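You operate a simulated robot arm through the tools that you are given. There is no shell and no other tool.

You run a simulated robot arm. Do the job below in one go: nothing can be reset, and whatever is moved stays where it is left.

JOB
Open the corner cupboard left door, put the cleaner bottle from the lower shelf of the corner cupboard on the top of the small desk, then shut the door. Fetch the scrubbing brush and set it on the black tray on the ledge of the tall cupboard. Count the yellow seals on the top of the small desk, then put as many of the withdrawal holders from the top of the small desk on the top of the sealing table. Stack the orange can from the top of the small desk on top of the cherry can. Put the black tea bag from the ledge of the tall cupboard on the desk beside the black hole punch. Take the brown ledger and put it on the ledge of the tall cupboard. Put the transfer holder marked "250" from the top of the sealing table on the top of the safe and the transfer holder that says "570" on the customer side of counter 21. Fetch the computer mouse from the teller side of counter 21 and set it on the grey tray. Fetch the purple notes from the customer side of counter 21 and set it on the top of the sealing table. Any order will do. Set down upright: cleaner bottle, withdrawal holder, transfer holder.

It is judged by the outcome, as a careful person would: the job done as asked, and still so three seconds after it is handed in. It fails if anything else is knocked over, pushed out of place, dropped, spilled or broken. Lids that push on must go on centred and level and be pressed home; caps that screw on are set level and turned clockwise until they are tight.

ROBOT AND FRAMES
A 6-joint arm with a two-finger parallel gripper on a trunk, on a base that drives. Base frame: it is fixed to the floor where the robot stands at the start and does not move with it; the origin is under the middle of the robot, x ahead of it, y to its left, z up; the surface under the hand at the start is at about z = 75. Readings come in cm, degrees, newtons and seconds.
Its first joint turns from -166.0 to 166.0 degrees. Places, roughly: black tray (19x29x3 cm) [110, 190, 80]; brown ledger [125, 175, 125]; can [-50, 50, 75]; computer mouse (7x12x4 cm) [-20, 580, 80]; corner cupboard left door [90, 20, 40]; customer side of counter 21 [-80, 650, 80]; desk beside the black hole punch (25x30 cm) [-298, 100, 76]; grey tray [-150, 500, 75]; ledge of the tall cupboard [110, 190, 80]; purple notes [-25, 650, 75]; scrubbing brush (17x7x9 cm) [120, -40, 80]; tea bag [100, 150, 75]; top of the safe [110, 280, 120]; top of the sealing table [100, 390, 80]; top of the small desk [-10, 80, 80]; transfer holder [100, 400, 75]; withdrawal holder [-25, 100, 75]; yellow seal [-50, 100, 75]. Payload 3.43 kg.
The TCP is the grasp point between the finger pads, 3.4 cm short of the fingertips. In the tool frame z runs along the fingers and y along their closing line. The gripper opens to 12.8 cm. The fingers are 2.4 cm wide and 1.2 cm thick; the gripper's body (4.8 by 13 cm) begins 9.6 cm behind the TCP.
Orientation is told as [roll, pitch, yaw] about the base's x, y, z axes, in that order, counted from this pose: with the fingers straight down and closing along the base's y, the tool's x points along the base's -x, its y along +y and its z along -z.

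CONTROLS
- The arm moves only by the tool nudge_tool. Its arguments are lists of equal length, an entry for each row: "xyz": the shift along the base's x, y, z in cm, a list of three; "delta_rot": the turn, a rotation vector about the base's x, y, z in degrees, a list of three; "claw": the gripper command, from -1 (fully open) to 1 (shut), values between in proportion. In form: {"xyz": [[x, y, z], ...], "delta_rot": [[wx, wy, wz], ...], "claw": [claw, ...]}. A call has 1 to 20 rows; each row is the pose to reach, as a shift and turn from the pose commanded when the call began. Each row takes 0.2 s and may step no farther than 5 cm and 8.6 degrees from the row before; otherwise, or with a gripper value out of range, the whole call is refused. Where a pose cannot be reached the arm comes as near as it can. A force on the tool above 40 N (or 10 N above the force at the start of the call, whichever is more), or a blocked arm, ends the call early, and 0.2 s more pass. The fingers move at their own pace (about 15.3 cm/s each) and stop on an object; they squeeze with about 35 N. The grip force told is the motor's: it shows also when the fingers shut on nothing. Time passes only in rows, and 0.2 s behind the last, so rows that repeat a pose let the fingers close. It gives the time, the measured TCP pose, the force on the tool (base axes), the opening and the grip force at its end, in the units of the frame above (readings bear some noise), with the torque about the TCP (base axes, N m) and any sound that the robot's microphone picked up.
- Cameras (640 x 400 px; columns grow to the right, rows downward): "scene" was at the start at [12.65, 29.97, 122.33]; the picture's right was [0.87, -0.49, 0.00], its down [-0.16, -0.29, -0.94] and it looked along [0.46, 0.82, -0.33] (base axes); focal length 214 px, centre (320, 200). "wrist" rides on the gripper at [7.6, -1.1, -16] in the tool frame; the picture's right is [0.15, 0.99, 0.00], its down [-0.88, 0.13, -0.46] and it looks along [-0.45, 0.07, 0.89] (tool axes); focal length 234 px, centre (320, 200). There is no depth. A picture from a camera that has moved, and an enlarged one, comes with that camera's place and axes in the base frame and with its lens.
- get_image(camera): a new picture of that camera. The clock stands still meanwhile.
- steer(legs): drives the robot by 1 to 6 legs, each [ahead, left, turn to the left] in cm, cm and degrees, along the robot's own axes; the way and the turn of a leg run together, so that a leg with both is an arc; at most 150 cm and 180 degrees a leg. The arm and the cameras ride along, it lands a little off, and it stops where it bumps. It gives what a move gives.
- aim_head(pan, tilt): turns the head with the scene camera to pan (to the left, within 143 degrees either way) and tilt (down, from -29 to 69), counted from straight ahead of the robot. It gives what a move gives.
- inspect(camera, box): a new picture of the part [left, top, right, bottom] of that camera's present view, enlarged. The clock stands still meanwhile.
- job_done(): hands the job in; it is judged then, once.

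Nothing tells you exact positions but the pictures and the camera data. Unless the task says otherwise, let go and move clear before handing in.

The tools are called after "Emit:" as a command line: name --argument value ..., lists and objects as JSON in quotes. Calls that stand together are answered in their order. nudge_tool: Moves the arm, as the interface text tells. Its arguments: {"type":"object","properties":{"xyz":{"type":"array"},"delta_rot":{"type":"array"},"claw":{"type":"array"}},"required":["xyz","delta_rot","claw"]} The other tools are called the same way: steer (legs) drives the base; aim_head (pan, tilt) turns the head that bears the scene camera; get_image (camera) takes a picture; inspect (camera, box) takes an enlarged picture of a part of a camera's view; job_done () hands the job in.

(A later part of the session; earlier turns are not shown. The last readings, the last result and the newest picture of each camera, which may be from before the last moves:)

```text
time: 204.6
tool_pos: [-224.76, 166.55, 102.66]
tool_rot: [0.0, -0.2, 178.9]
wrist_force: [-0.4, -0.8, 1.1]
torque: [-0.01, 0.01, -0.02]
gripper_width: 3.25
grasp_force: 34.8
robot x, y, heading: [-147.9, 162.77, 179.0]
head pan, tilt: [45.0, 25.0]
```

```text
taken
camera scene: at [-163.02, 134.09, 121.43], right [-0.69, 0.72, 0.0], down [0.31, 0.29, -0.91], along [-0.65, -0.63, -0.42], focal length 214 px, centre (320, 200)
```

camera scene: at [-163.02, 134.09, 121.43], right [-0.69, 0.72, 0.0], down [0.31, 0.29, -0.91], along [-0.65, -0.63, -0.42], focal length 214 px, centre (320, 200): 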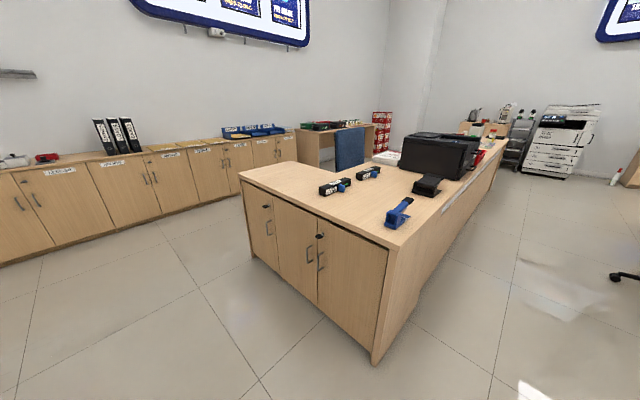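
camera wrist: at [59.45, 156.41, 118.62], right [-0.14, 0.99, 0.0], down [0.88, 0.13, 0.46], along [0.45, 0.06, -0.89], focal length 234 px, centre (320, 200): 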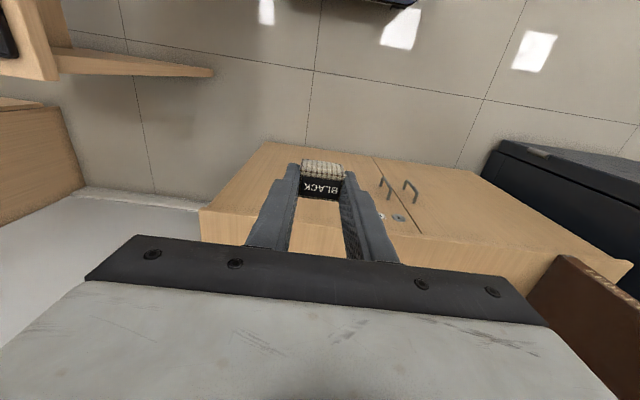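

Emit:
inspect --camera "scene" --box '[300, 130, 500, 250]'

```text
3.20 times, centred on (400, 190) of scene
camera zoom: at [-163.02, 134.09, 121.43], right [-0.69, 0.72, 0.0], down [0.31, 0.29, -0.91], along [-0.65, -0.63, -0.42], focal length 686 px, centre (64, 232)
```

zoom: 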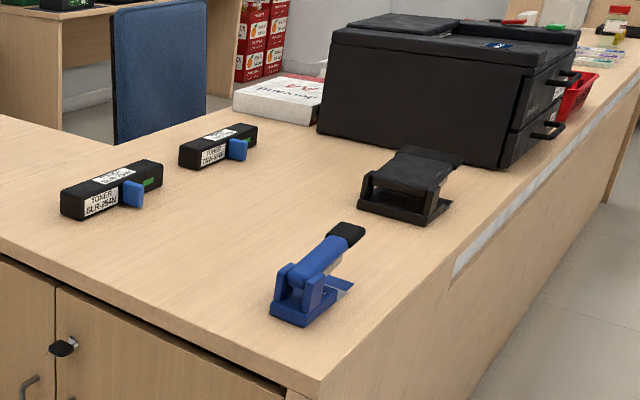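

The black hole punch is near [-281, 102]; the target spot beside it (toward the printer, which begins at x≈-315) is about [-298, 99]. I position the base at the desk's end.

Emit:
steer --legs '[[0, 62, 1], [29, 0, 0]]'

Emit:
aim_head --pan 10 --tilt 30

Emit:
get_image --camera "scene"

Emit:
get_image --camera "wrist"

```text
time: 209.7
tool_pos: [-254.05, 103.27, 102.57]
tool_rot: [-0.2, -0.3, 179.9]
wrist_force: [0.0, -0.2, 0.3]
torque: [0.0, -0.03, 0.0]
gripper_width: 3.23
grasp_force: 34.9
robot x, y, heading: [-177.46, 100.33, 179.8]
head pan, tilt: [45.0, 25.0]
```

```text
time: 210.7
tool_pos: [-254.32, 103.19, 102.64]
tool_rot: [-0.1, -0.2, 179.9]
wrist_force: [-0.1, 0.7, -0.9]
torque: [0.01, 0.0, 0.01]
gripper_width: 3.23
grasp_force: 34.7
robot x, y, heading: [-177.42, 100.59, 179.8]
head pan, tilt: [10.0, 30.0]
```

```text
taken
camera scene: at [-194.26, 76.73, 120.63], right [-0.17, 0.99, 0.0], down [0.49, 0.09, -0.87], along [-0.85, -0.15, -0.5], focal length 214 px, centre (320, 200)
```

scene: 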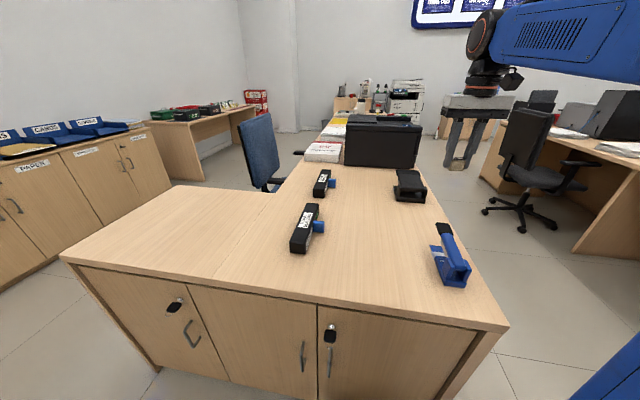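

```text
taken
camera wrist: at [-246.57, 104.25, 118.63], right [0.14, -0.99, 0.0], down [-0.88, -0.13, 0.46], along [-0.45, -0.06, -0.89], focal length 234 px, centre (320, 200)
```

wrist: 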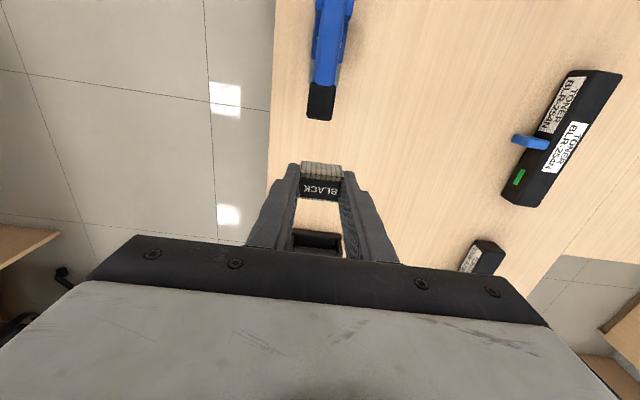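

The gap between punch (x≈-276…-289) and printer (x≈-312) is centred near [-299, 99]. Moving the tea bag there.

Emit:
nudge_tool --xyz '[[-4.5, -0.4, 0], [-9, -0.8, 0], [-13.5, -1.2, 0], [-18, -1.6, 0], [-22.5, -2, 0], [-27, -2.4, 0], [-31.5, -2.8, 0], [-36, -3.2, 0], [-40.5, -3.6, 0], [-44.8, -4, 0], [-44.8, -4, -4], [-44.8, -4, -8]]' --delta_rot '[[0, 0, 0], [0, 0, 0], [0, 0, 0], [0, 0, 0], [0, 0, 0], [0, 0, 0], [0, 0, 0], [0, 0, 0], [0, 0, 0], [0, 0, 0], [0, 0, 0], [0, 0, 0]]' --claw '[1, 1, 1, 1, 1, 1, 1, 1, 1, 1, 1, 1]'

Emit:
get_image --camera "wrist"

Emit:
get_image --camera "scene"

```text
time: 213.5
tool_pos: [-290.41, 99.82, 96.97]
tool_rot: [0.2, -3.2, 179.8]
wrist_force: [1.2, -0.3, 1.4]
torque: [0.01, 0.01, 0.03]
gripper_width: 3.27
grasp_force: 35.3
out of reach, approached as far as the arm can: row 7, 8, 9, 10, 11, 12
robot x, y, heading: [-177.04, 100.77, 179.7]
head pan, tilt: [10.0, 30.0]
stopped in row 12: the arm was blocked; the commanded pose is now the measured one
```

```text
taken
camera wrist: at [-281.92, 100.9, 112.67], right [0.14, -0.99, -0.01], down [-0.85, -0.13, 0.51], along [-0.5, -0.07, -0.86], focal length 234 px, centre (320, 200)
```

wrist: 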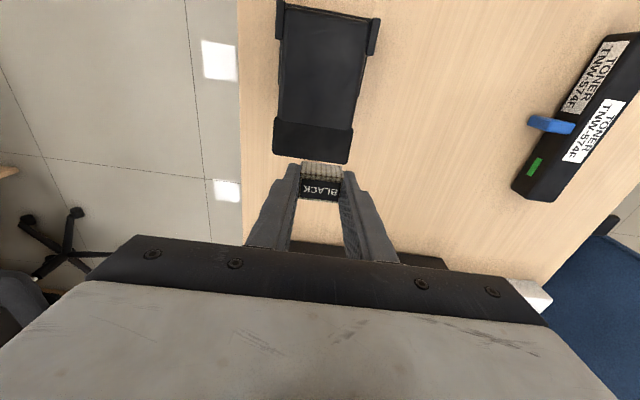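

```text
taken
camera scene: at [-187.18, 76.68, 123.05], right [-0.17, 0.99, 0.01], down [0.44, 0.09, -0.89], along [-0.88, -0.15, -0.45], focal length 214 px, centre (320, 200)
```

scene: 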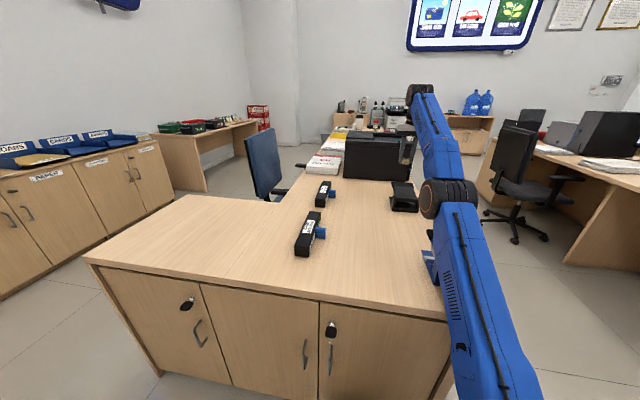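

The arm was blocked — the upper arm seems to be pressing at the desk/stapler and tilting the robot. I retract immediately the way I came.

Emit:
nudge_tool --xyz '[[1, 0, 4], [3, 0.3, 7], [7, 0.6, 8], [11, 1, 8], [15, 1.4, 8], [19, 1.8, 8], [23, 2.2, 8], [27, 2.6, 8]]' --delta_rot '[[0, 0, 0], [0, 0, 0], [0, 0, 0], [0, 0, 0], [0, 0, 0], [0, 0, 0], [0, 0, 0], [0, 0, 0]]' --claw '[1, 1, 1, 1, 1, 1, 1, 1]'

Emit:
get_image --camera "scene"

Emit:
get_image --camera "wrist"

```text
time: 215.3
tool_pos: [-266.8, 102.52, 99.84]
tool_rot: [0.1, -0.5, 179.7]
wrist_force: [0.0, 0.5, -1.4]
torque: [-0.01, -0.07, 0.04]
gripper_width: 3.27
grasp_force: 35.3
out of reach, approached as far as the arm can: row 1, 2
robot x, y, heading: [-177.0, 100.34, 179.7]
head pan, tilt: [10.0, 30.0]
```

```text
taken
camera scene: at [-194.26, 76.91, 120.63], right [-0.17, 0.99, 0.0], down [0.49, 0.08, -0.87], along [-0.85, -0.15, -0.5], focal length 214 px, centre (320, 200)
```

scene: 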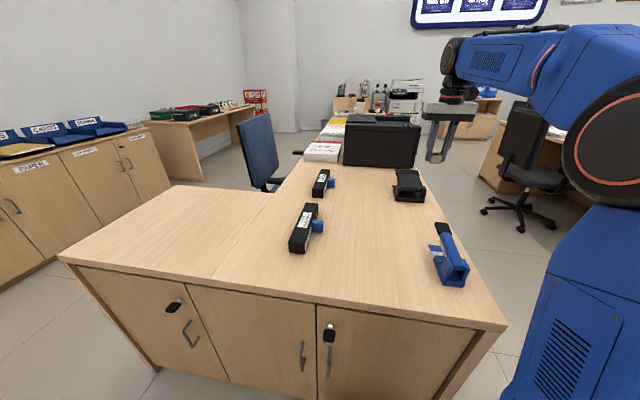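

```text
taken
camera wrist: at [-259.15, 103.53, 115.77], right [0.14, -0.99, 0.0], down [-0.88, -0.13, 0.46], along [-0.46, -0.07, -0.89], focal length 234 px, centre (320, 200)
```

wrist: 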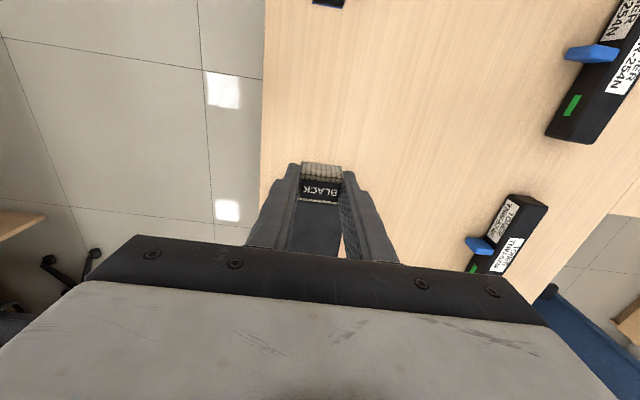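

Nothing was displaced (stapler in place, robot level again). I'll approach from the aisle side instead, where the spot is close to the desk edge.

Emit:
nudge_tool --xyz '[[4, 0, 2], [8, 0, 5], [12, 0, 9], [15, 0, 13]]' --delta_rot '[[0, 0, 0], [0, 0, 0], [0, 0, 0], [0, 0, 0]]' --claw '[1, 1, 1, 1]'

Emit:
steer --legs '[[-14, 0, 0], [0, -78, 0], [0, 0, 90]]'

Emit:
aim_head --pan -30 --tilt 25

Emit:
get_image --camera "scene"

```text
refused: row 3 steps farther than a row can; nothing moved
```

```text
time: 224.3
tool_pos: [-164.18, 88.86, 99.8]
tool_rot: [0.1, -0.5, -90.0]
wrist_force: [-0.2, 0.5, -0.8]
torque: [0.01, -0.01, -0.01]
gripper_width: 3.24
grasp_force: 35.1
robot x, y, heading: [-162.4, 178.54, -90.2]
head pan, tilt: [10.0, 30.0]
```

```text
time: 225.3
tool_pos: [-164.23, 88.88, 99.83]
tool_rot: [0.1, -0.4, -90.0]
wrist_force: [0.1, -0.8, -0.9]
torque: [0.0, -0.02, 0.0]
gripper_width: 3.21
grasp_force: 34.6
robot x, y, heading: [-162.48, 178.63, -90.2]
head pan, tilt: [-30.0, 25.0]
```

```text
taken
camera scene: at [-145.09, 162.17, 121.43], right [-0.87, 0.5, 0.0], down [0.21, 0.37, -0.91], along [-0.45, -0.78, -0.42], focal length 214 px, centre (320, 200)
```

scene: 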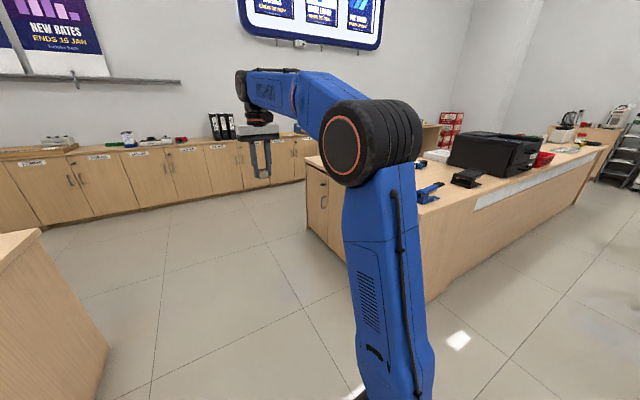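

Turned to face -y. I retract and raise the arm before strafing along the desk.

Emit:
nudge_tool --xyz '[[0, 3, 3], [0, 6, 6], [0, 9, 9], [0, 12, 12]]' --delta_rot '[[0, 0, 0], [0, 0, 0], [0, 0, 0], [0, 0, 0]]' --claw '[1, 1, 1, 1]'

```text
time: 226.3
tool_pos: [-164.48, 100.99, 111.92]
tool_rot: [0.1, -0.4, -90.0]
wrist_force: [-0.2, -1.3, 0.3]
torque: [0.03, 0.02, -0.03]
gripper_width: 3.22
grasp_force: 35.2
robot x, y, heading: [-162.74, 178.35, -90.1]
head pan, tilt: [-30.0, 25.0]
```

Emit:
steer --legs '[[0, -133, 0]]'

Emit:
aim_head --pan 0 --tilt 40

Emit:
get_image --camera "scene"

Emit:
get_image --camera "wrist"

```text
time: 233.0
tool_pos: [-296.59, 100.49, 112.04]
tool_rot: [0.1, -0.5, -89.6]
wrist_force: [0.1, 0.2, -0.2]
torque: [0.04, 0.0, 0.0]
gripper_width: 3.23
grasp_force: 34.5
robot x, y, heading: [-295.74, 177.62, -89.6]
head pan, tilt: [-30.0, 25.0]
```

```text
time: 234.0
tool_pos: [-296.69, 100.64, 111.92]
tool_rot: [0.1, -0.5, -89.5]
wrist_force: [0.6, 0.0, -0.6]
torque: [0.0, 0.02, 0.01]
gripper_width: 3.22
grasp_force: 34.9
robot x, y, heading: [-295.47, 177.85, -89.7]
head pan, tilt: [0.0, 40.0]
```

```text
taken
camera scene: at [-273.35, 161.43, 119.1], right [-1.0, -0.01, 0.0], down [0.0, 0.64, -0.77], along [0.01, -0.77, -0.64], focal length 214 px, centre (320, 200)
```

scene: 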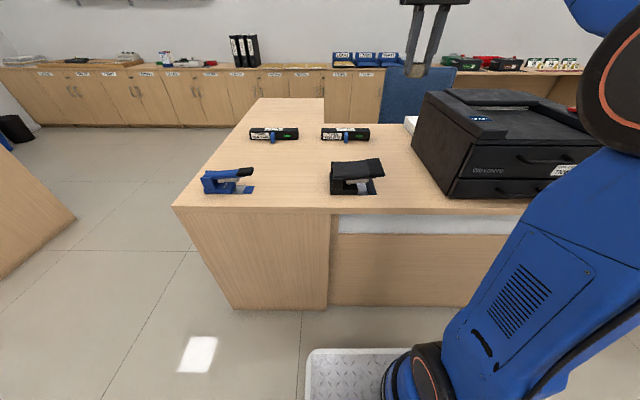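

```text
taken
camera wrist: at [-297.91, 108.19, 127.95], right [0.99, 0.16, 0.0], down [0.14, -0.88, 0.46], along [0.07, -0.46, -0.89], focal length 234 px, centre (320, 200)
```

wrist: 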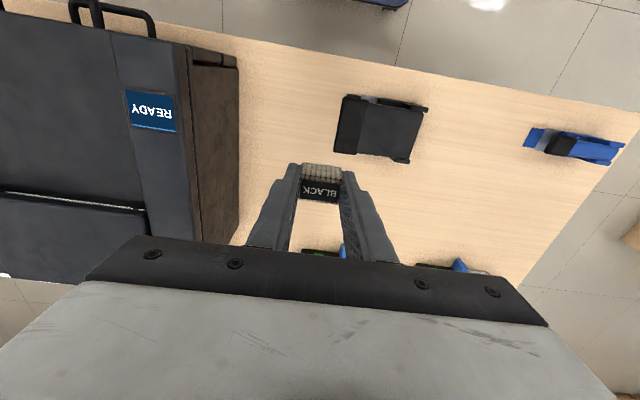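

The gap is x -314…-292; I set the bag at about [-300, 99]. Lowering.

Emit:
nudge_tool --xyz '[[-2, -1, -3], [-3.5, -1.5, -7], [-3.5, -1.5, -11.5], [-3.5, -1.5, -16], [-3.5, -1.5, -20.5], [-3.5, -1.5, -25], [-3.5, -1.5, -29], [-3.5, -1.5, -31]]' --delta_rot '[[0, 0, 0], [0, 0, 0], [0, 0, 0], [0, 0, 0], [0, 0, 0], [0, 0, 0], [0, 0, 0], [0, 0, 0]]' --claw '[1, 1, 1, 1, 1, 1, 1, 1]'

Emit:
get_image --camera "wrist"

Emit:
get_image --camera "scene"

```text
time: 235.8
tool_pos: [-300.21, 99.06, 80.76]
tool_rot: [0.1, -0.5, -89.5]
wrist_force: [0.5, -0.4, 0.0]
torque: [-0.02, 0.03, 0.01]
gripper_width: 3.23
grasp_force: 35.5
robot x, y, heading: [-295.6, 177.94, -89.4]
head pan, tilt: [0.0, 40.0]
```

```text
taken
camera wrist: at [-301.41, 106.72, 96.73], right [0.99, 0.16, 0.0], down [0.14, -0.88, 0.46], along [0.07, -0.46, -0.89], focal length 234 px, centre (320, 200)
```

wrist: 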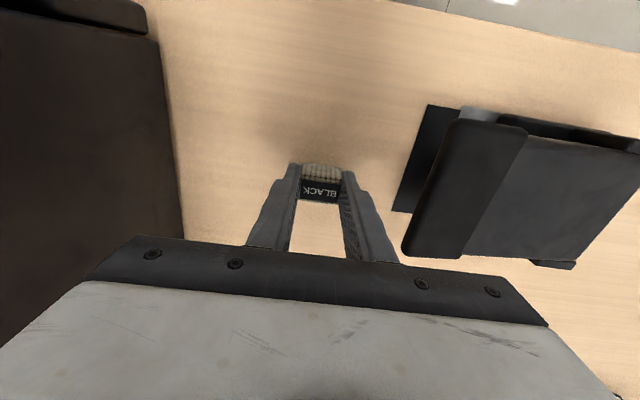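

```text
taken
camera scene: at [-273.34, 161.44, 119.1], right [-1.0, -0.01, 0.0], down [-0.01, 0.64, -0.77], along [0.01, -0.77, -0.64], focal length 214 px, centre (320, 200)
```

scene: 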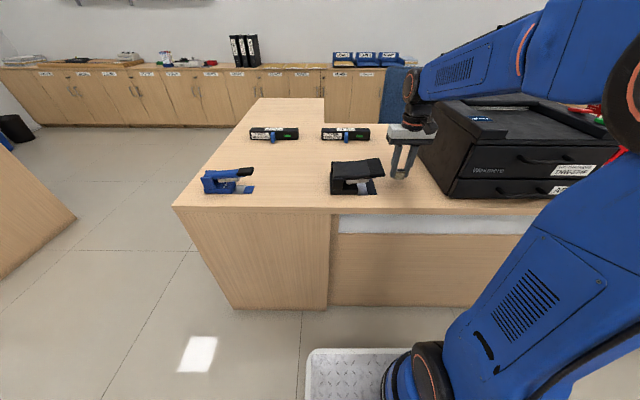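

Emit:
nudge_tool --xyz '[[0, 0, -0.5], [0, 0, -1], [0, 0, -1.4]]' --delta_rot '[[0, 0, 0], [0, 0, 0], [0, 0, 0]]' --claw '[1, 1, 1]'

```text
time: 236.6
tool_pos: [-300.0, 99.08, 79.52]
tool_rot: [0.1, -0.5, -89.5]
wrist_force: [0.1, 0.7, -0.2]
torque: [-0.01, 0.04, -0.01]
gripper_width: 3.21
grasp_force: 35.0
robot x, y, heading: [-295.82, 177.86, -89.6]
head pan, tilt: [0.0, 40.0]
```

Emit:
nudge_tool --xyz '[[0, 0, -0.3], [0, 0, -0.6], [0, 0, -0.9]]' --delta_rot '[[0, 0, 0], [0, 0, 0], [0, 0, 0]]' --claw '[1, 1, 1]'

```text
time: 237.4
tool_pos: [-300.11, 99.06, 78.88]
tool_rot: [0.1, -0.8, -89.6]
wrist_force: [2.3, -0.4, 32.3]
torque: [0.13, 0.44, -0.02]
gripper_width: 3.25
grasp_force: 35.3
robot x, y, heading: [-295.54, 177.9, -89.6]
head pan, tilt: [0.0, 40.0]
```

Contact. Release and rise.

Emit:
nudge_tool --xyz '[[0, 0, 0.4], [0, 0, 0.4], [0, 0, 0.4], [0, 0, 3], [0, 0, 7], [0, 0, 11.5], [0, 0, 16], [0, 0, 20.5], [0, 0, 25], [0, 1, 29.5]]' --delta_rot '[[0, 0, 0], [0, 0, 0], [0, 0, 0], [0, 0, 0], [0, 0, 0], [0, 0, 0], [0, 0, 0], [0, 0, 0], [0, 0, 0], [0, 0, 0]]' --claw '[0.6, 0, 0, 0, 0, 0, 0, 0, 0, 0]'

Emit:
get_image --camera "wrist"

```text
time: 239.6
tool_pos: [-300.29, 100.14, 108.07]
tool_rot: [0.1, -0.4, -89.5]
wrist_force: [-0.5, 0.1, 0.4]
torque: [0.03, 0.02, 0.02]
gripper_width: 6.42
grasp_force: 0.0
robot x, y, heading: [-295.38, 177.97, -89.5]
head pan, tilt: [0.0, 40.0]
```

```text
taken
camera wrist: at [-301.65, 107.65, 124.08], right [0.99, 0.16, 0.0], down [0.14, -0.88, 0.46], along [0.07, -0.46, -0.89], focal length 234 px, centre (320, 200)
```

wrist: 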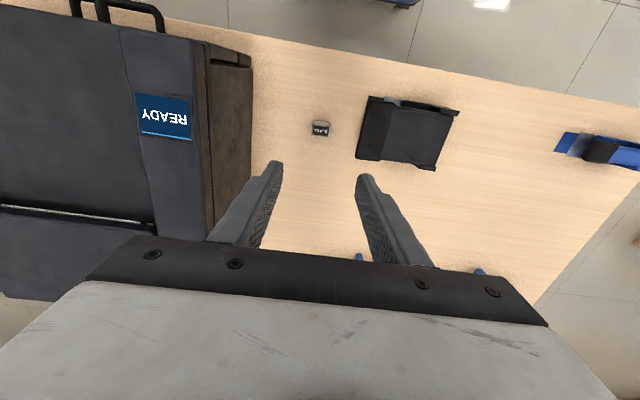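

The black tea bag sits beside the black hole punch. Next: the cans. I drive around to the west end of the small desk.

Emit:
steer --legs '[[0, 128, 0], [0, 0, 89.5], [0, -118, 0]]'

Emit:
aim_head --pan -15 --tilt 30

Emit:
get_image --camera "scene"

Emit:
get_image --camera "wrist"

```text
time: 255.6
tool_pos: [-83.57, 57.71, 108.05]
tool_rot: [0.1, -0.5, 2.4]
wrist_force: [0.1, -0.2, -0.4]
torque: [0.0, 0.0, -0.02]
gripper_width: 6.4
grasp_force: 0.1
robot x, y, heading: [-161.73, 59.58, 2.4]
head pan, tilt: [0.0, 40.0]
```

```text
time: 256.4
tool_pos: [-83.72, 57.74, 108.18]
tool_rot: [0.1, -0.5, 2.5]
wrist_force: [0.3, 0.2, -0.6]
torque: [-0.02, 0.01, -0.03]
gripper_width: 6.39
grasp_force: 0.1
robot x, y, heading: [-161.28, 60.1, 2.5]
head pan, tilt: [-15.0, 30.0]
```

```text
taken
camera scene: at [-145.56, 80.08, 120.63], right [-0.22, -0.98, 0.0], down [-0.49, 0.11, -0.87], along [0.84, -0.19, -0.5], focal length 214 px, centre (320, 200)
```

scene: 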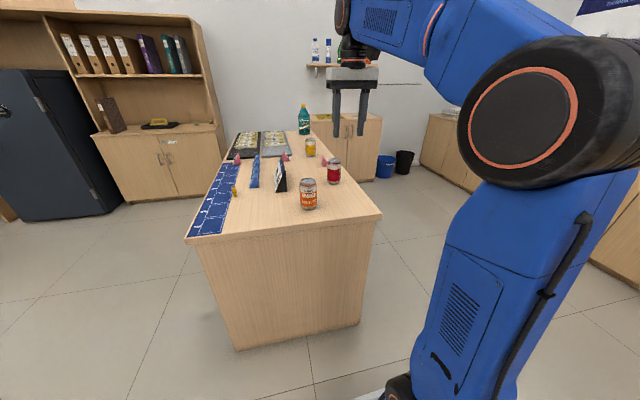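

```text
taken
camera wrist: at [-91.36, 56.15, 124.07], right [-0.19, 0.98, 0.0], down [0.87, 0.17, 0.46], along [0.46, 0.09, -0.89], focal length 234 px, centre (320, 200)
```

wrist: 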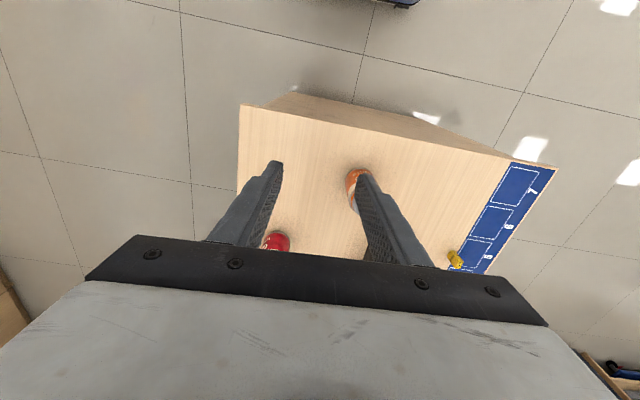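

Emit:
steer --legs '[[22, 0, -2.4]]'

Emit:
nudge_tool --xyz '[[-3, 2, -1], [-6, 4, -2], [-8, 6, -3]]' --delta_rot '[[0, 0.5, 0], [0, 0.5, 0], [0, 0.5, 0]]' --claw '[-1, -1, -1]'

Emit:
get_image --camera "wrist"

Emit:
get_image --camera "scene"

```text
time: 258.1
tool_pos: [-61.64, 54.94, 108.06]
tool_rot: [0.1, -0.4, 0.1]
wrist_force: [-0.7, -0.5, 0.8]
torque: [0.0, -0.02, 0.0]
gripper_width: 6.4
grasp_force: 0.1
robot x, y, heading: [-139.53, 60.09, 0.1]
head pan, tilt: [-15.0, 30.0]
```

```text
time: 258.9
tool_pos: [-69.64, 60.7, 105.0]
tool_rot: [0.0, 0.0, -0.1]
wrist_force: [-0.3, -1.0, -1.4]
torque: [-0.02, 0.06, 0.03]
gripper_width: 12.8
grasp_force: 0.1
robot x, y, heading: [-139.48, 60.48, -0.2]
head pan, tilt: [-15.0, 30.0]
```

```text
taken
camera wrist: at [-77.28, 59.58, 121.08], right [-0.15, 0.99, 0.0], down [0.88, 0.13, 0.46], along [0.45, 0.07, -0.89], focal length 234 px, centre (320, 200)
```

wrist: 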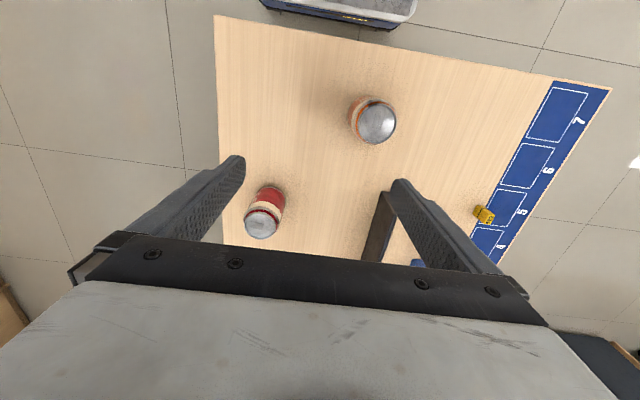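

```text
taken
camera scene: at [-122.52, 79.82, 120.63], right [-0.26, -0.97, 0.0], down [-0.48, 0.13, -0.87], along [0.84, -0.23, -0.5], focal length 214 px, centre (320, 200)
```

scene: 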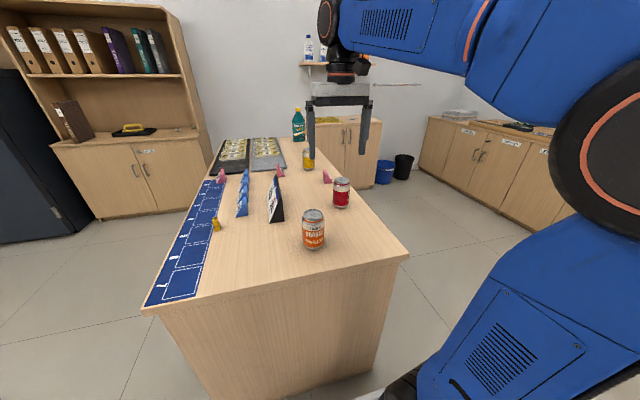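

Both cans are clear: orange at ≈[-73.5, 68], cherry at ≈[-54, 53]. I move above the orange can and refine.

Emit:
nudge_tool --xyz '[[-1.5, 3.5, -1], [-3.6, 7.4, -3], [-3.6, 7.4, -7]]' --delta_rot '[[0, 0, 0], [0, 0, 0], [0, 0, 0]]' --claw '[-1, -1, -1]'

Emit:
get_image --camera "wrist"

```text
time: 259.6
tool_pos: [-73.24, 68.32, 98.16]
tool_rot: [0.1, 0.0, 0.0]
wrist_force: [-0.8, -0.2, 0.2]
torque: [0.02, 0.0, 0.02]
gripper_width: 12.78
grasp_force: 0.0
robot x, y, heading: [-139.52, 60.3, -0.0]
head pan, tilt: [-15.0, 30.0]
```

```text
taken
camera wrist: at [-80.83, 66.96, 114.1], right [-0.15, 0.99, 0.0], down [0.88, 0.13, 0.46], along [0.45, 0.07, -0.89], focal length 234 px, centre (320, 200)
```

wrist: 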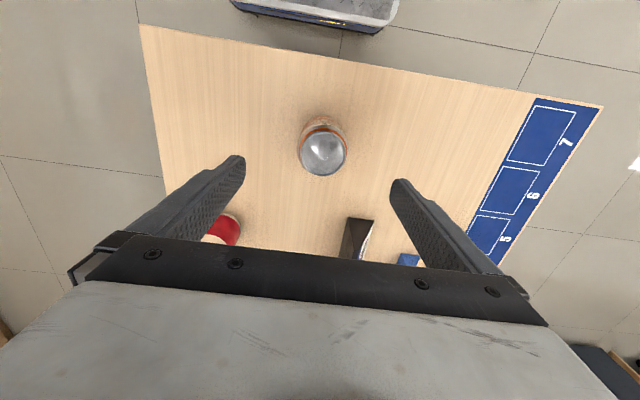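

Emit:
nudge_tool --xyz '[[0.3, 0.3, -4], [0.3, 0.3, -8], [0.3, 0.3, -12], [0.3, 0.3, -15.5]]' --delta_rot '[[0, 0, 0], [0, 0, 0], [0, 0, 0], [0, 0, 0]]' --claw '[-1, -1, -1, -1]'

Emit:
get_image --camera "wrist"

Emit:
inspect --camera "scene" --box '[240, 100, 440, 280]'

```text
time: 260.6
tool_pos: [-72.71, 68.41, 82.49]
tool_rot: [0.0, 0.0, 0.1]
wrist_force: [-0.6, -0.9, 0.2]
torque: [0.0, -0.05, -0.01]
gripper_width: 12.8
grasp_force: 0.0
robot x, y, heading: [-139.71, 60.41, -0.2]
head pan, tilt: [-15.0, 30.0]
```

```text
taken
camera wrist: at [-80.48, 67.25, 98.58], right [-0.15, 0.99, 0.0], down [0.88, 0.13, 0.46], along [0.45, 0.07, -0.89], focal length 234 px, centre (320, 200)
```

wrist: 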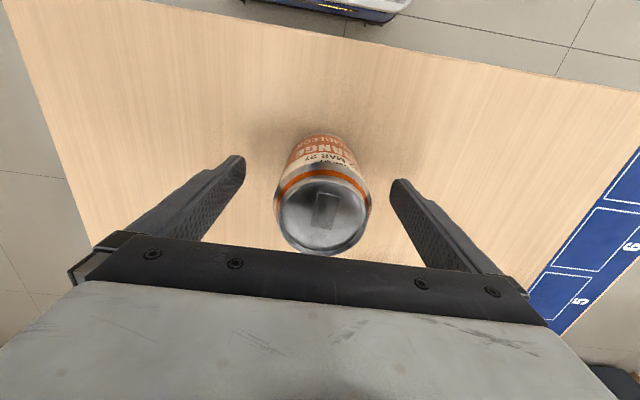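

```text
2.22 times, centred on (340, 190) of scene
camera zoom: at [-122.55, 79.82, 120.63], right [-0.26, -0.97, 0.0], down [-0.48, 0.13, -0.87], along [0.84, -0.23, -0.5], focal length 477 px, centre (276, 222)
```

zoom: 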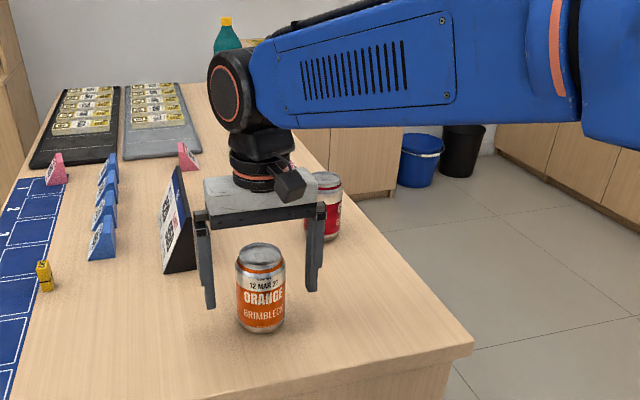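

Centred; grip the orange can and lift.

Emit:
nudge_tool --xyz '[[0, 0.2, 0], [0, 0.2, 0], [0, 0.2, 0], [0, 0.2, 0]]' --delta_rot '[[0, 0, 0], [0, 0, 0], [0, 0, 0], [0, 0, 0]]' --claw '[-0.3, 0.3, 1, 1]'

Emit:
nudge_tool --xyz '[[0, 0, 3], [0, 0, 7], [0, 0, 11], [0, 0, 15], [0, 0, 18]]' --delta_rot '[[0, 0, 0], [0, 0, 0], [0, 0, 0], [0, 0, 0], [0, 0, 0]]' --claw '[1, 1, 1, 1, 1]'

Emit:
get_image --camera "wrist"

Emit:
inspect --camera "scene" --box '[240, 100, 440, 280]'

```text
time: 261.6
tool_pos: [-72.78, 68.75, 82.59]
tool_rot: [0.1, 0.0, -0.1]
wrist_force: [0.1, -0.8, -0.3]
torque: [0.0, 0.02, -0.02]
gripper_width: 6.55
grasp_force: 35.0
robot x, y, heading: [-139.74, 60.53, -0.2]
head pan, tilt: [-15.0, 30.0]
```

```text
time: 262.9
tool_pos: [-72.92, 68.67, 100.49]
tool_rot: [0.1, 0.0, 0.1]
wrist_force: [0.8, 0.8, -4.4]
torque: [-0.01, 0.02, -0.01]
gripper_width: 6.53
grasp_force: 34.5
robot x, y, heading: [-139.39, 60.07, 0.1]
head pan, tilt: [-15.0, 30.0]
```

```text
taken
camera wrist: at [-80.61, 67.51, 116.58], right [-0.15, 0.99, 0.0], down [0.88, 0.13, 0.46], along [0.45, 0.07, -0.89], focal length 234 px, centre (320, 200)
```

wrist: 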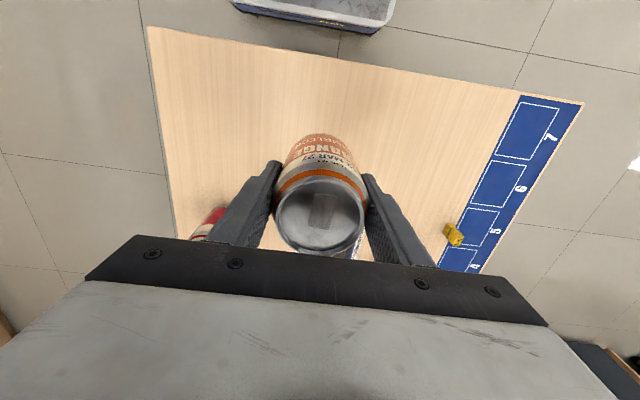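

```text
2.22 times, centred on (340, 190) of scene
camera zoom: at [-122.53, 79.83, 120.63], right [-0.26, -0.97, 0.0], down [-0.48, 0.13, -0.87], along [0.84, -0.23, -0.5], focal length 477 px, centre (276, 222)
```

zoom: 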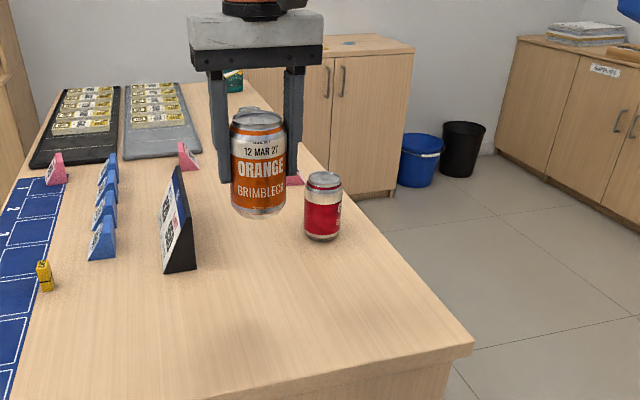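

The orange can is held. To localise the cherry can precisely, I move past it so the wrist camera sees its top.

Emit:
nudge_tool --xyz '[[3, -1.5, 3], [7, -3.5, 5], [11, -5.5, 6], [15, -7.5, 7], [19, -9.5, 7], [23, -11.5, 7], [27, -13.5, 7], [30, -15.7, 7]]' --delta_rot '[[0, 0, 0], [0, 0, 0], [0, 0, 0], [0, 0, 0], [0, 0, 0], [0, 0, 0], [0, 0, 0], [0, 0, 0]]' --claw '[1, 1, 1, 1, 1, 1, 1, 1]'

Emit:
get_image --camera "wrist"

Emit:
inspect --camera "scene" --box '[240, 100, 440, 280]'

```text
time: 264.6
tool_pos: [-42.91, 53.09, 107.91]
tool_rot: [0.1, -0.1, 0.0]
wrist_force: [-1.0, 0.1, -2.8]
torque: [-0.01, -0.11, 0.01]
gripper_width: 6.52
grasp_force: 34.8
robot x, y, heading: [-139.33, 60.38, -0.1]
head pan, tilt: [-15.0, 30.0]
```

```text
taken
camera wrist: at [-50.51, 51.78, 123.88], right [-0.15, 0.99, 0.0], down [0.88, 0.13, 0.46], along [0.45, 0.07, -0.89], focal length 234 px, centre (320, 200)
```

wrist: 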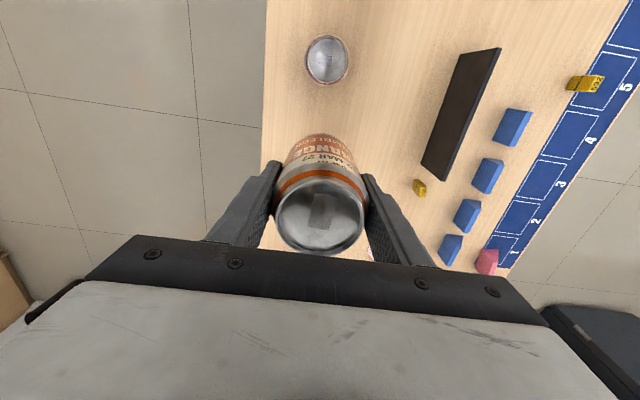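

```text
2.22 times, centred on (340, 190) of scene
camera zoom: at [-122.58, 79.84, 120.63], right [-0.26, -0.97, 0.0], down [-0.48, 0.13, -0.87], along [0.84, -0.22, -0.5], focal length 477 px, centre (276, 222)
```

zoom: 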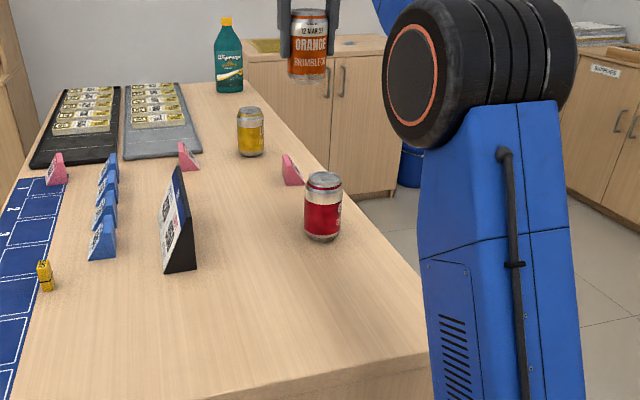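

The overhead view again shows exactly 2 yellow seals. Cherry can's lid centre is at [-53.2, 52.6]; I align the orange can above it.

Emit:
nudge_tool --xyz '[[-4, -0.2, 0], [-8, -0.4, 0], [-10.3, -0.5, -1], [-10.3, -0.5, -5], [-10.3, -0.5, -9], [-10.3, -0.5, -11.5]]' --delta_rot '[[0, 0, 0], [0, 0, 0], [0, 0, 0], [0, 0, 0], [0, 0, 0], [0, 0, 0]]' --claw '[1, 1, 1, 1, 1, 1]'

Emit:
inspect --camera "scene" --box '[280, 110, 400, 220]'

Emit:
get_image --camera "wrist"

```text
time: 266.1
tool_pos: [-53.13, 52.46, 96.18]
tool_rot: [0.1, 0.0, 0.0]
wrist_force: [0.1, -0.2, -2.8]
torque: [0.01, -0.01, -0.02]
gripper_width: 6.55
grasp_force: 35.1
robot x, y, heading: [-139.21, 60.54, -0.1]
head pan, tilt: [-15.0, 30.0]
```

```text
3.64 times, centred on (340, 165) of scene
camera zoom: at [-122.54, 79.82, 120.63], right [-0.26, -0.97, 0.0], down [-0.48, 0.13, -0.87], along [0.84, -0.23, -0.5], focal length 780 px, centre (247, 327)
```

zoom: 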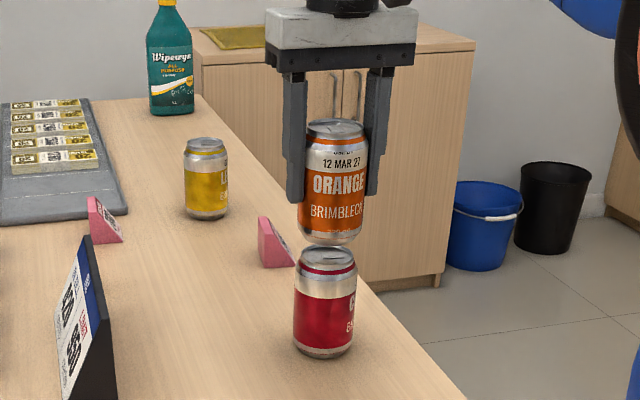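

```text
taken
camera wrist: at [-60.85, 51.34, 112.13], right [-0.15, 0.99, 0.0], down [0.88, 0.13, 0.46], along [0.45, 0.07, -0.89], focal length 234 px, centre (320, 200)
```

wrist: 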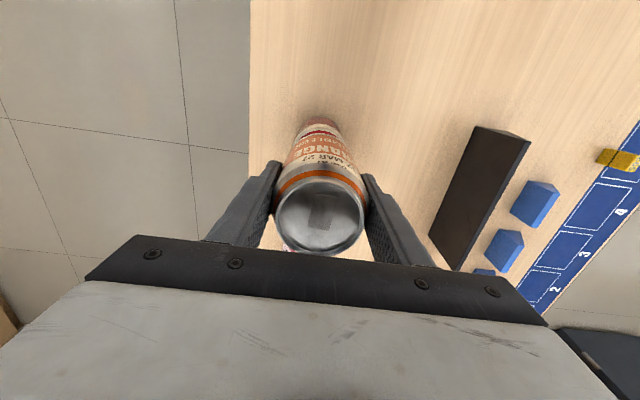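

Alignment is within a couple of millimetres. Lower slowly until contact.

Emit:
nudge_tool --xyz '[[0, 0.1, -0.5], [0, 0.1, -1], [0, 0.1, -1.4]]' --delta_rot '[[0, 0, 0], [0, 0, 0], [0, 0, 0]]' --claw '[1, 1, 1]'

Emit:
inspect --camera "scene" --box '[310, 130, 370, 220]'

```text
time: 266.9
tool_pos: [-53.22, 52.68, 94.65]
tool_rot: [0.1, 0.1, 0.0]
wrist_force: [0.5, 1.1, -4.1]
torque: [-0.02, -0.02, -0.02]
gripper_width: 6.54
grasp_force: 35.6
robot x, y, heading: [-139.24, 60.26, 0.2]
head pan, tilt: [-15.0, 30.0]
```

```text
4.44 times, centred on (340, 175) of scene
camera zoom: at [-122.53, 79.82, 120.63], right [-0.26, -0.97, 0.0], down [-0.48, 0.13, -0.87], along [0.84, -0.23, -0.5], focal length 953 px, centre (231, 311)
```

zoom: 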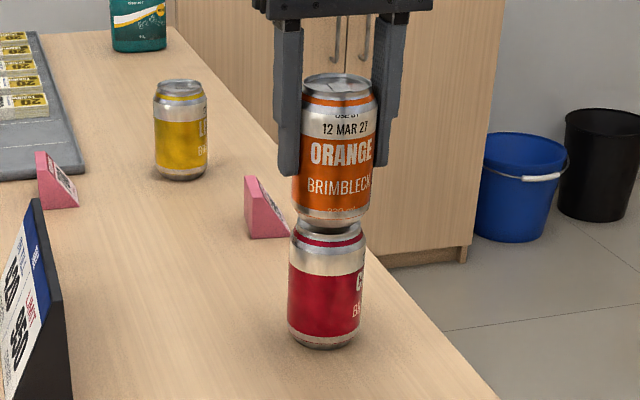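

Emit:
nudge_tool --xyz '[[0, 0, -0.3], [0, 0, -0.6]]' --delta_rot '[[0, 0, 0], [0, 0, 0]]' --claw '[1, 1]'

```text
time: 267.4
tool_pos: [-53.25, 52.65, 94.07]
tool_rot: [0.1, -0.1, 0.1]
wrist_force: [0.3, -0.5, -3.7]
torque: [-0.03, -0.01, -0.01]
gripper_width: 6.54
grasp_force: 35.0
robot x, y, heading: [-139.75, 60.22, -0.2]
head pan, tilt: [-15.0, 30.0]
```

Emit:
nudge_tool --xyz '[[0, 0, -0.3], [0, 0, -0.6]]' --delta_rot '[[0, 0, 0], [0, 0, 0]]' --claw '[1, 1]'

```text
time: 268.1
tool_pos: [-53.15, 52.6, 93.82]
tool_rot: [0.1, -0.3, 0.0]
wrist_force: [2.3, -0.2, 35.2]
torque: [-0.11, -0.07, 0.31]
gripper_width: 6.54
grasp_force: 34.8
robot x, y, heading: [-139.29, 60.55, -0.2]
head pan, tilt: [-15.0, 30.0]
```

Contact at 93.9 (can height ≈11.3). Ease up, then release.

Emit:
nudge_tool --xyz '[[0, 0, 0.3], [0, 0, 0.5]]' --delta_rot '[[0, 0, 0], [0, 0, 0]]' --claw '[1, 1]'

Emit:
nudge_tool --xyz '[[0, 0, 0], [0, 0, 0], [0, 0, 0]]' --delta_rot '[[0, 0, 0], [0, 0, 0], [0, 0, 0]]' --claw '[-0.1, -0.4, -0.8]'

Emit:
inspect --camera "scene" --box '[310, 130, 370, 220]'

Emit:
get_image --camera "wrist"

```text
time: 268.6
tool_pos: [-53.13, 52.79, 93.9]
tool_rot: [0.1, 0.2, 0.0]
wrist_force: [0.8, 0.8, -1.2]
torque: [0.04, -0.08, 0.04]
gripper_width: 6.55
grasp_force: 34.7
robot x, y, heading: [-139.58, 60.27, -0.3]
head pan, tilt: [-15.0, 30.0]
```

```text
time: 269.4
tool_pos: [-53.1, 52.76, 93.98]
tool_rot: [0.1, 0.0, 0.0]
wrist_force: [-0.2, 0.9, -1.2]
torque: [-0.01, 0.0, 0.02]
gripper_width: 11.52
grasp_force: 0.1
robot x, y, heading: [-139.73, 60.5, 0.1]
head pan, tilt: [-15.0, 30.0]
```

```text
4.44 times, centred on (340, 175) of scene
camera zoom: at [-122.55, 79.82, 120.63], right [-0.26, -0.97, 0.0], down [-0.48, 0.13, -0.87], along [0.84, -0.23, -0.5], focal length 953 px, centre (231, 311)
```

zoom: 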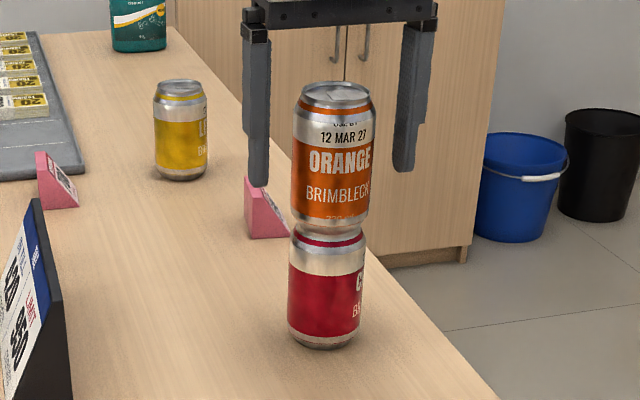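

```text
taken
camera wrist: at [-60.88, 51.44, 110.02], right [-0.15, 0.99, 0.0], down [0.88, 0.13, 0.46], along [0.45, 0.07, -0.89], focal length 234 px, centre (320, 200)
```

wrist: 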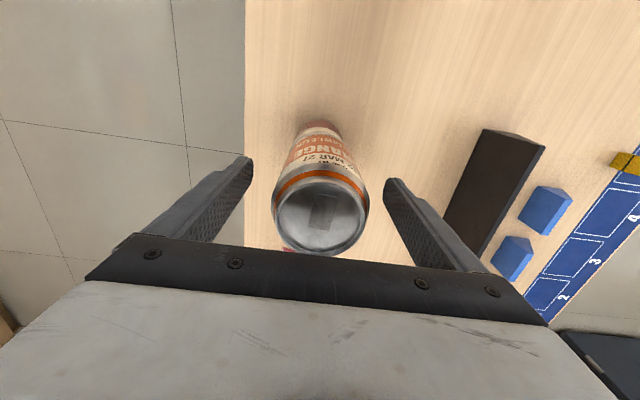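

The cans are stacked. I raise, then drive around to the desk's north side for the withdrawal holders (810 and 700).

Emit:
nudge_tool --xyz '[[0, 0, 4], [0, 0, 8], [0, 0, 12], [0, 0, 16], [-4, 0, 18], [-8, 0, 18], [-12, 0, 18]]' --delta_rot '[[0, 0, 0], [0, 0, 0], [0, 0, 0], [0, 0, 0], [0, 0, 0], [0, 0, 0], [0, 0, 0]]' --claw '[-0.8, -0.8, -0.8, -0.8, -0.8, -0.8, -0.8]'

Emit:
steer --legs '[[-25, 0, 0], [0, 110, 0], [0, 0, -90]]'

```text
time: 271.1
tool_pos: [-65.03, 52.61, 111.99]
tool_rot: [0.1, 0.1, 0.1]
wrist_force: [0.8, 0.4, -1.2]
torque: [0.0, 0.11, 0.0]
gripper_width: 11.5
grasp_force: 0.0
robot x, y, heading: [-139.13, 60.21, -0.1]
head pan, tilt: [-15.0, 30.0]
```

```text
time: 282.0
tool_pos: [-171.57, 98.19, 111.95]
tool_rot: [0.1, -0.1, -87.9]
wrist_force: [0.4, -0.6, 0.2]
torque: [-0.04, 0.02, 0.0]
gripper_width: 11.51
grasp_force: 0.1
robot x, y, heading: [-166.61, 173.01, -88.0]
head pan, tilt: [-15.0, 30.0]
```

Emit:
steer --legs '[[0, 0, -2], [0, 149, 0]]'

Emit:
aim_head --pan -10 --tilt 40

Emit:
get_image --camera "scene"

Emit:
get_image --camera "wrist"

```text
time: 289.8
tool_pos: [-23.05, 99.85, 112.02]
tool_rot: [0.1, 0.0, -88.8]
wrist_force: [0.3, -0.1, -0.2]
torque: [-0.02, 0.0, 0.02]
gripper_width: 11.52
grasp_force: 0.2
robot x, y, heading: [-16.74, 174.52, -88.9]
head pan, tilt: [-15.0, 30.0]
```

```text
time: 290.6
tool_pos: [-23.05, 99.78, 111.84]
tool_rot: [0.0, 0.0, -88.9]
wrist_force: [0.2, 0.5, 0.5]
torque: [0.0, 0.0, 0.01]
gripper_width: 11.53
grasp_force: 0.0
robot x, y, heading: [-16.62, 174.42, -89.0]
head pan, tilt: [-10.0, 40.0]
```

```text
taken
camera scene: at [4.06, 158.21, 119.1], right [-0.99, 0.15, 0.0], down [0.1, 0.63, -0.77], along [-0.12, -0.76, -0.64], focal length 214 px, centre (320, 200)
```

scene: 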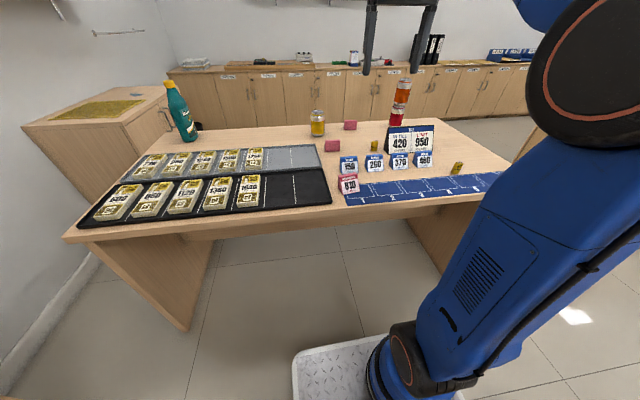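

```text
taken
camera wrist: at [-24.41, 107.32, 128.0], right [0.99, 0.17, 0.0], down [0.15, -0.88, 0.46], along [0.08, -0.45, -0.89], focal length 234 px, centre (320, 200)
```

wrist: 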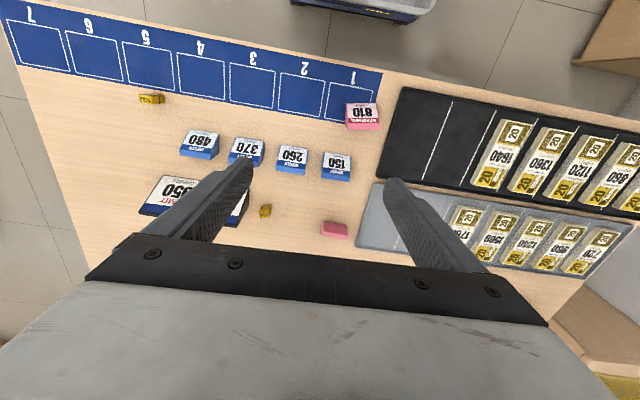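

Counting from above: exactly 2 yellow seals. Withdrawal holder 700 is at ≈[-15, 75], 810 at ≈[-14.7, 102]. I go over 700 first.

Emit:
nudge_tool --xyz '[[1.5, -4, -2], [3, -8, -4], [4.5, -12, -6], [6, -16, -8], [7.5, -20, -10], [8, -24, -12], [8, -24, -15]]' --delta_rot '[[0, 0, 0], [0, 0, 0], [0, 0, 0], [0, 0, 0], [0, 0, 0], [0, 0, -1], [0, 0, -1]]' --claw '[-0.5, -0.5, -0.5, -0.5, -0.5, -0.5, -0.5]'

Emit:
get_image --camera "wrist"

```text
time: 292.1
tool_pos: [-14.93, 75.84, 96.66]
tool_rot: [0.1, 0.0, -89.7]
wrist_force: [0.8, 0.4, 0.3]
torque: [-0.05, -0.01, 0.01]
gripper_width: 9.59
grasp_force: 0.0
robot x, y, heading: [-16.6, 174.03, -88.8]
head pan, tilt: [-10.0, 40.0]
```

```text
taken
camera wrist: at [-16.2, 83.4, 112.75], right [0.99, 0.15, 0.0], down [0.13, -0.88, 0.46], along [0.07, -0.45, -0.89], focal length 234 px, centre (320, 200)
```

wrist: 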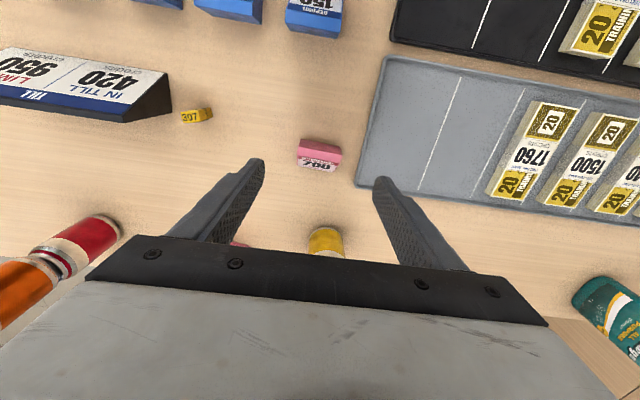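

Holder 700 is about 6 cm wide, rotated ≈-7°, at ≈[-14.7, 73.6]. I align and descend.

Emit:
nudge_tool --xyz '[[0.1, -1.2, -3], [0.2, -2.2, -6], [0.2, -2.2, -10], [0.2, -2.2, -13]]' --delta_rot '[[0, 0, -4], [0, 0, -7], [0, 0, -7], [0, 0, -7]]' --claw '[-0.25, -0.25, -0.25, -0.25]'

Emit:
get_image --camera "wrist"

```text
time: 293.1
tool_pos: [-14.88, 73.69, 83.96]
tool_rot: [0.1, -0.1, -96.9]
wrist_force: [1.0, 0.8, 0.6]
torque: [0.0, 0.0, 0.02]
gripper_width: 7.97
grasp_force: 0.1
robot x, y, heading: [-16.94, 174.42, -89.0]
head pan, tilt: [-10.0, 40.0]
```

```text
taken
camera wrist: at [-15.16, 81.25, 99.96], right [1.0, 0.03, 0.0], down [0.02, -0.89, 0.46], along [0.01, -0.46, -0.89], focal length 234 px, centre (320, 200)
```

wrist: 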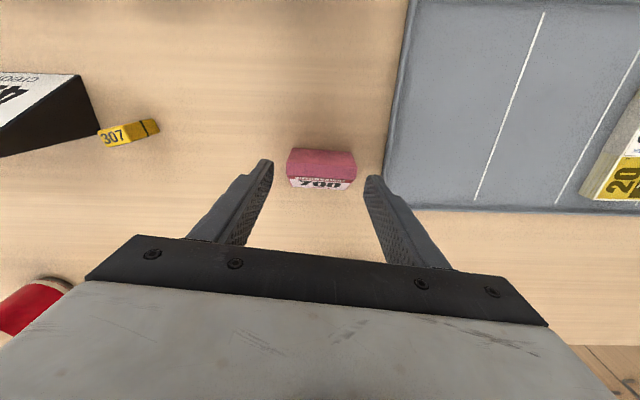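

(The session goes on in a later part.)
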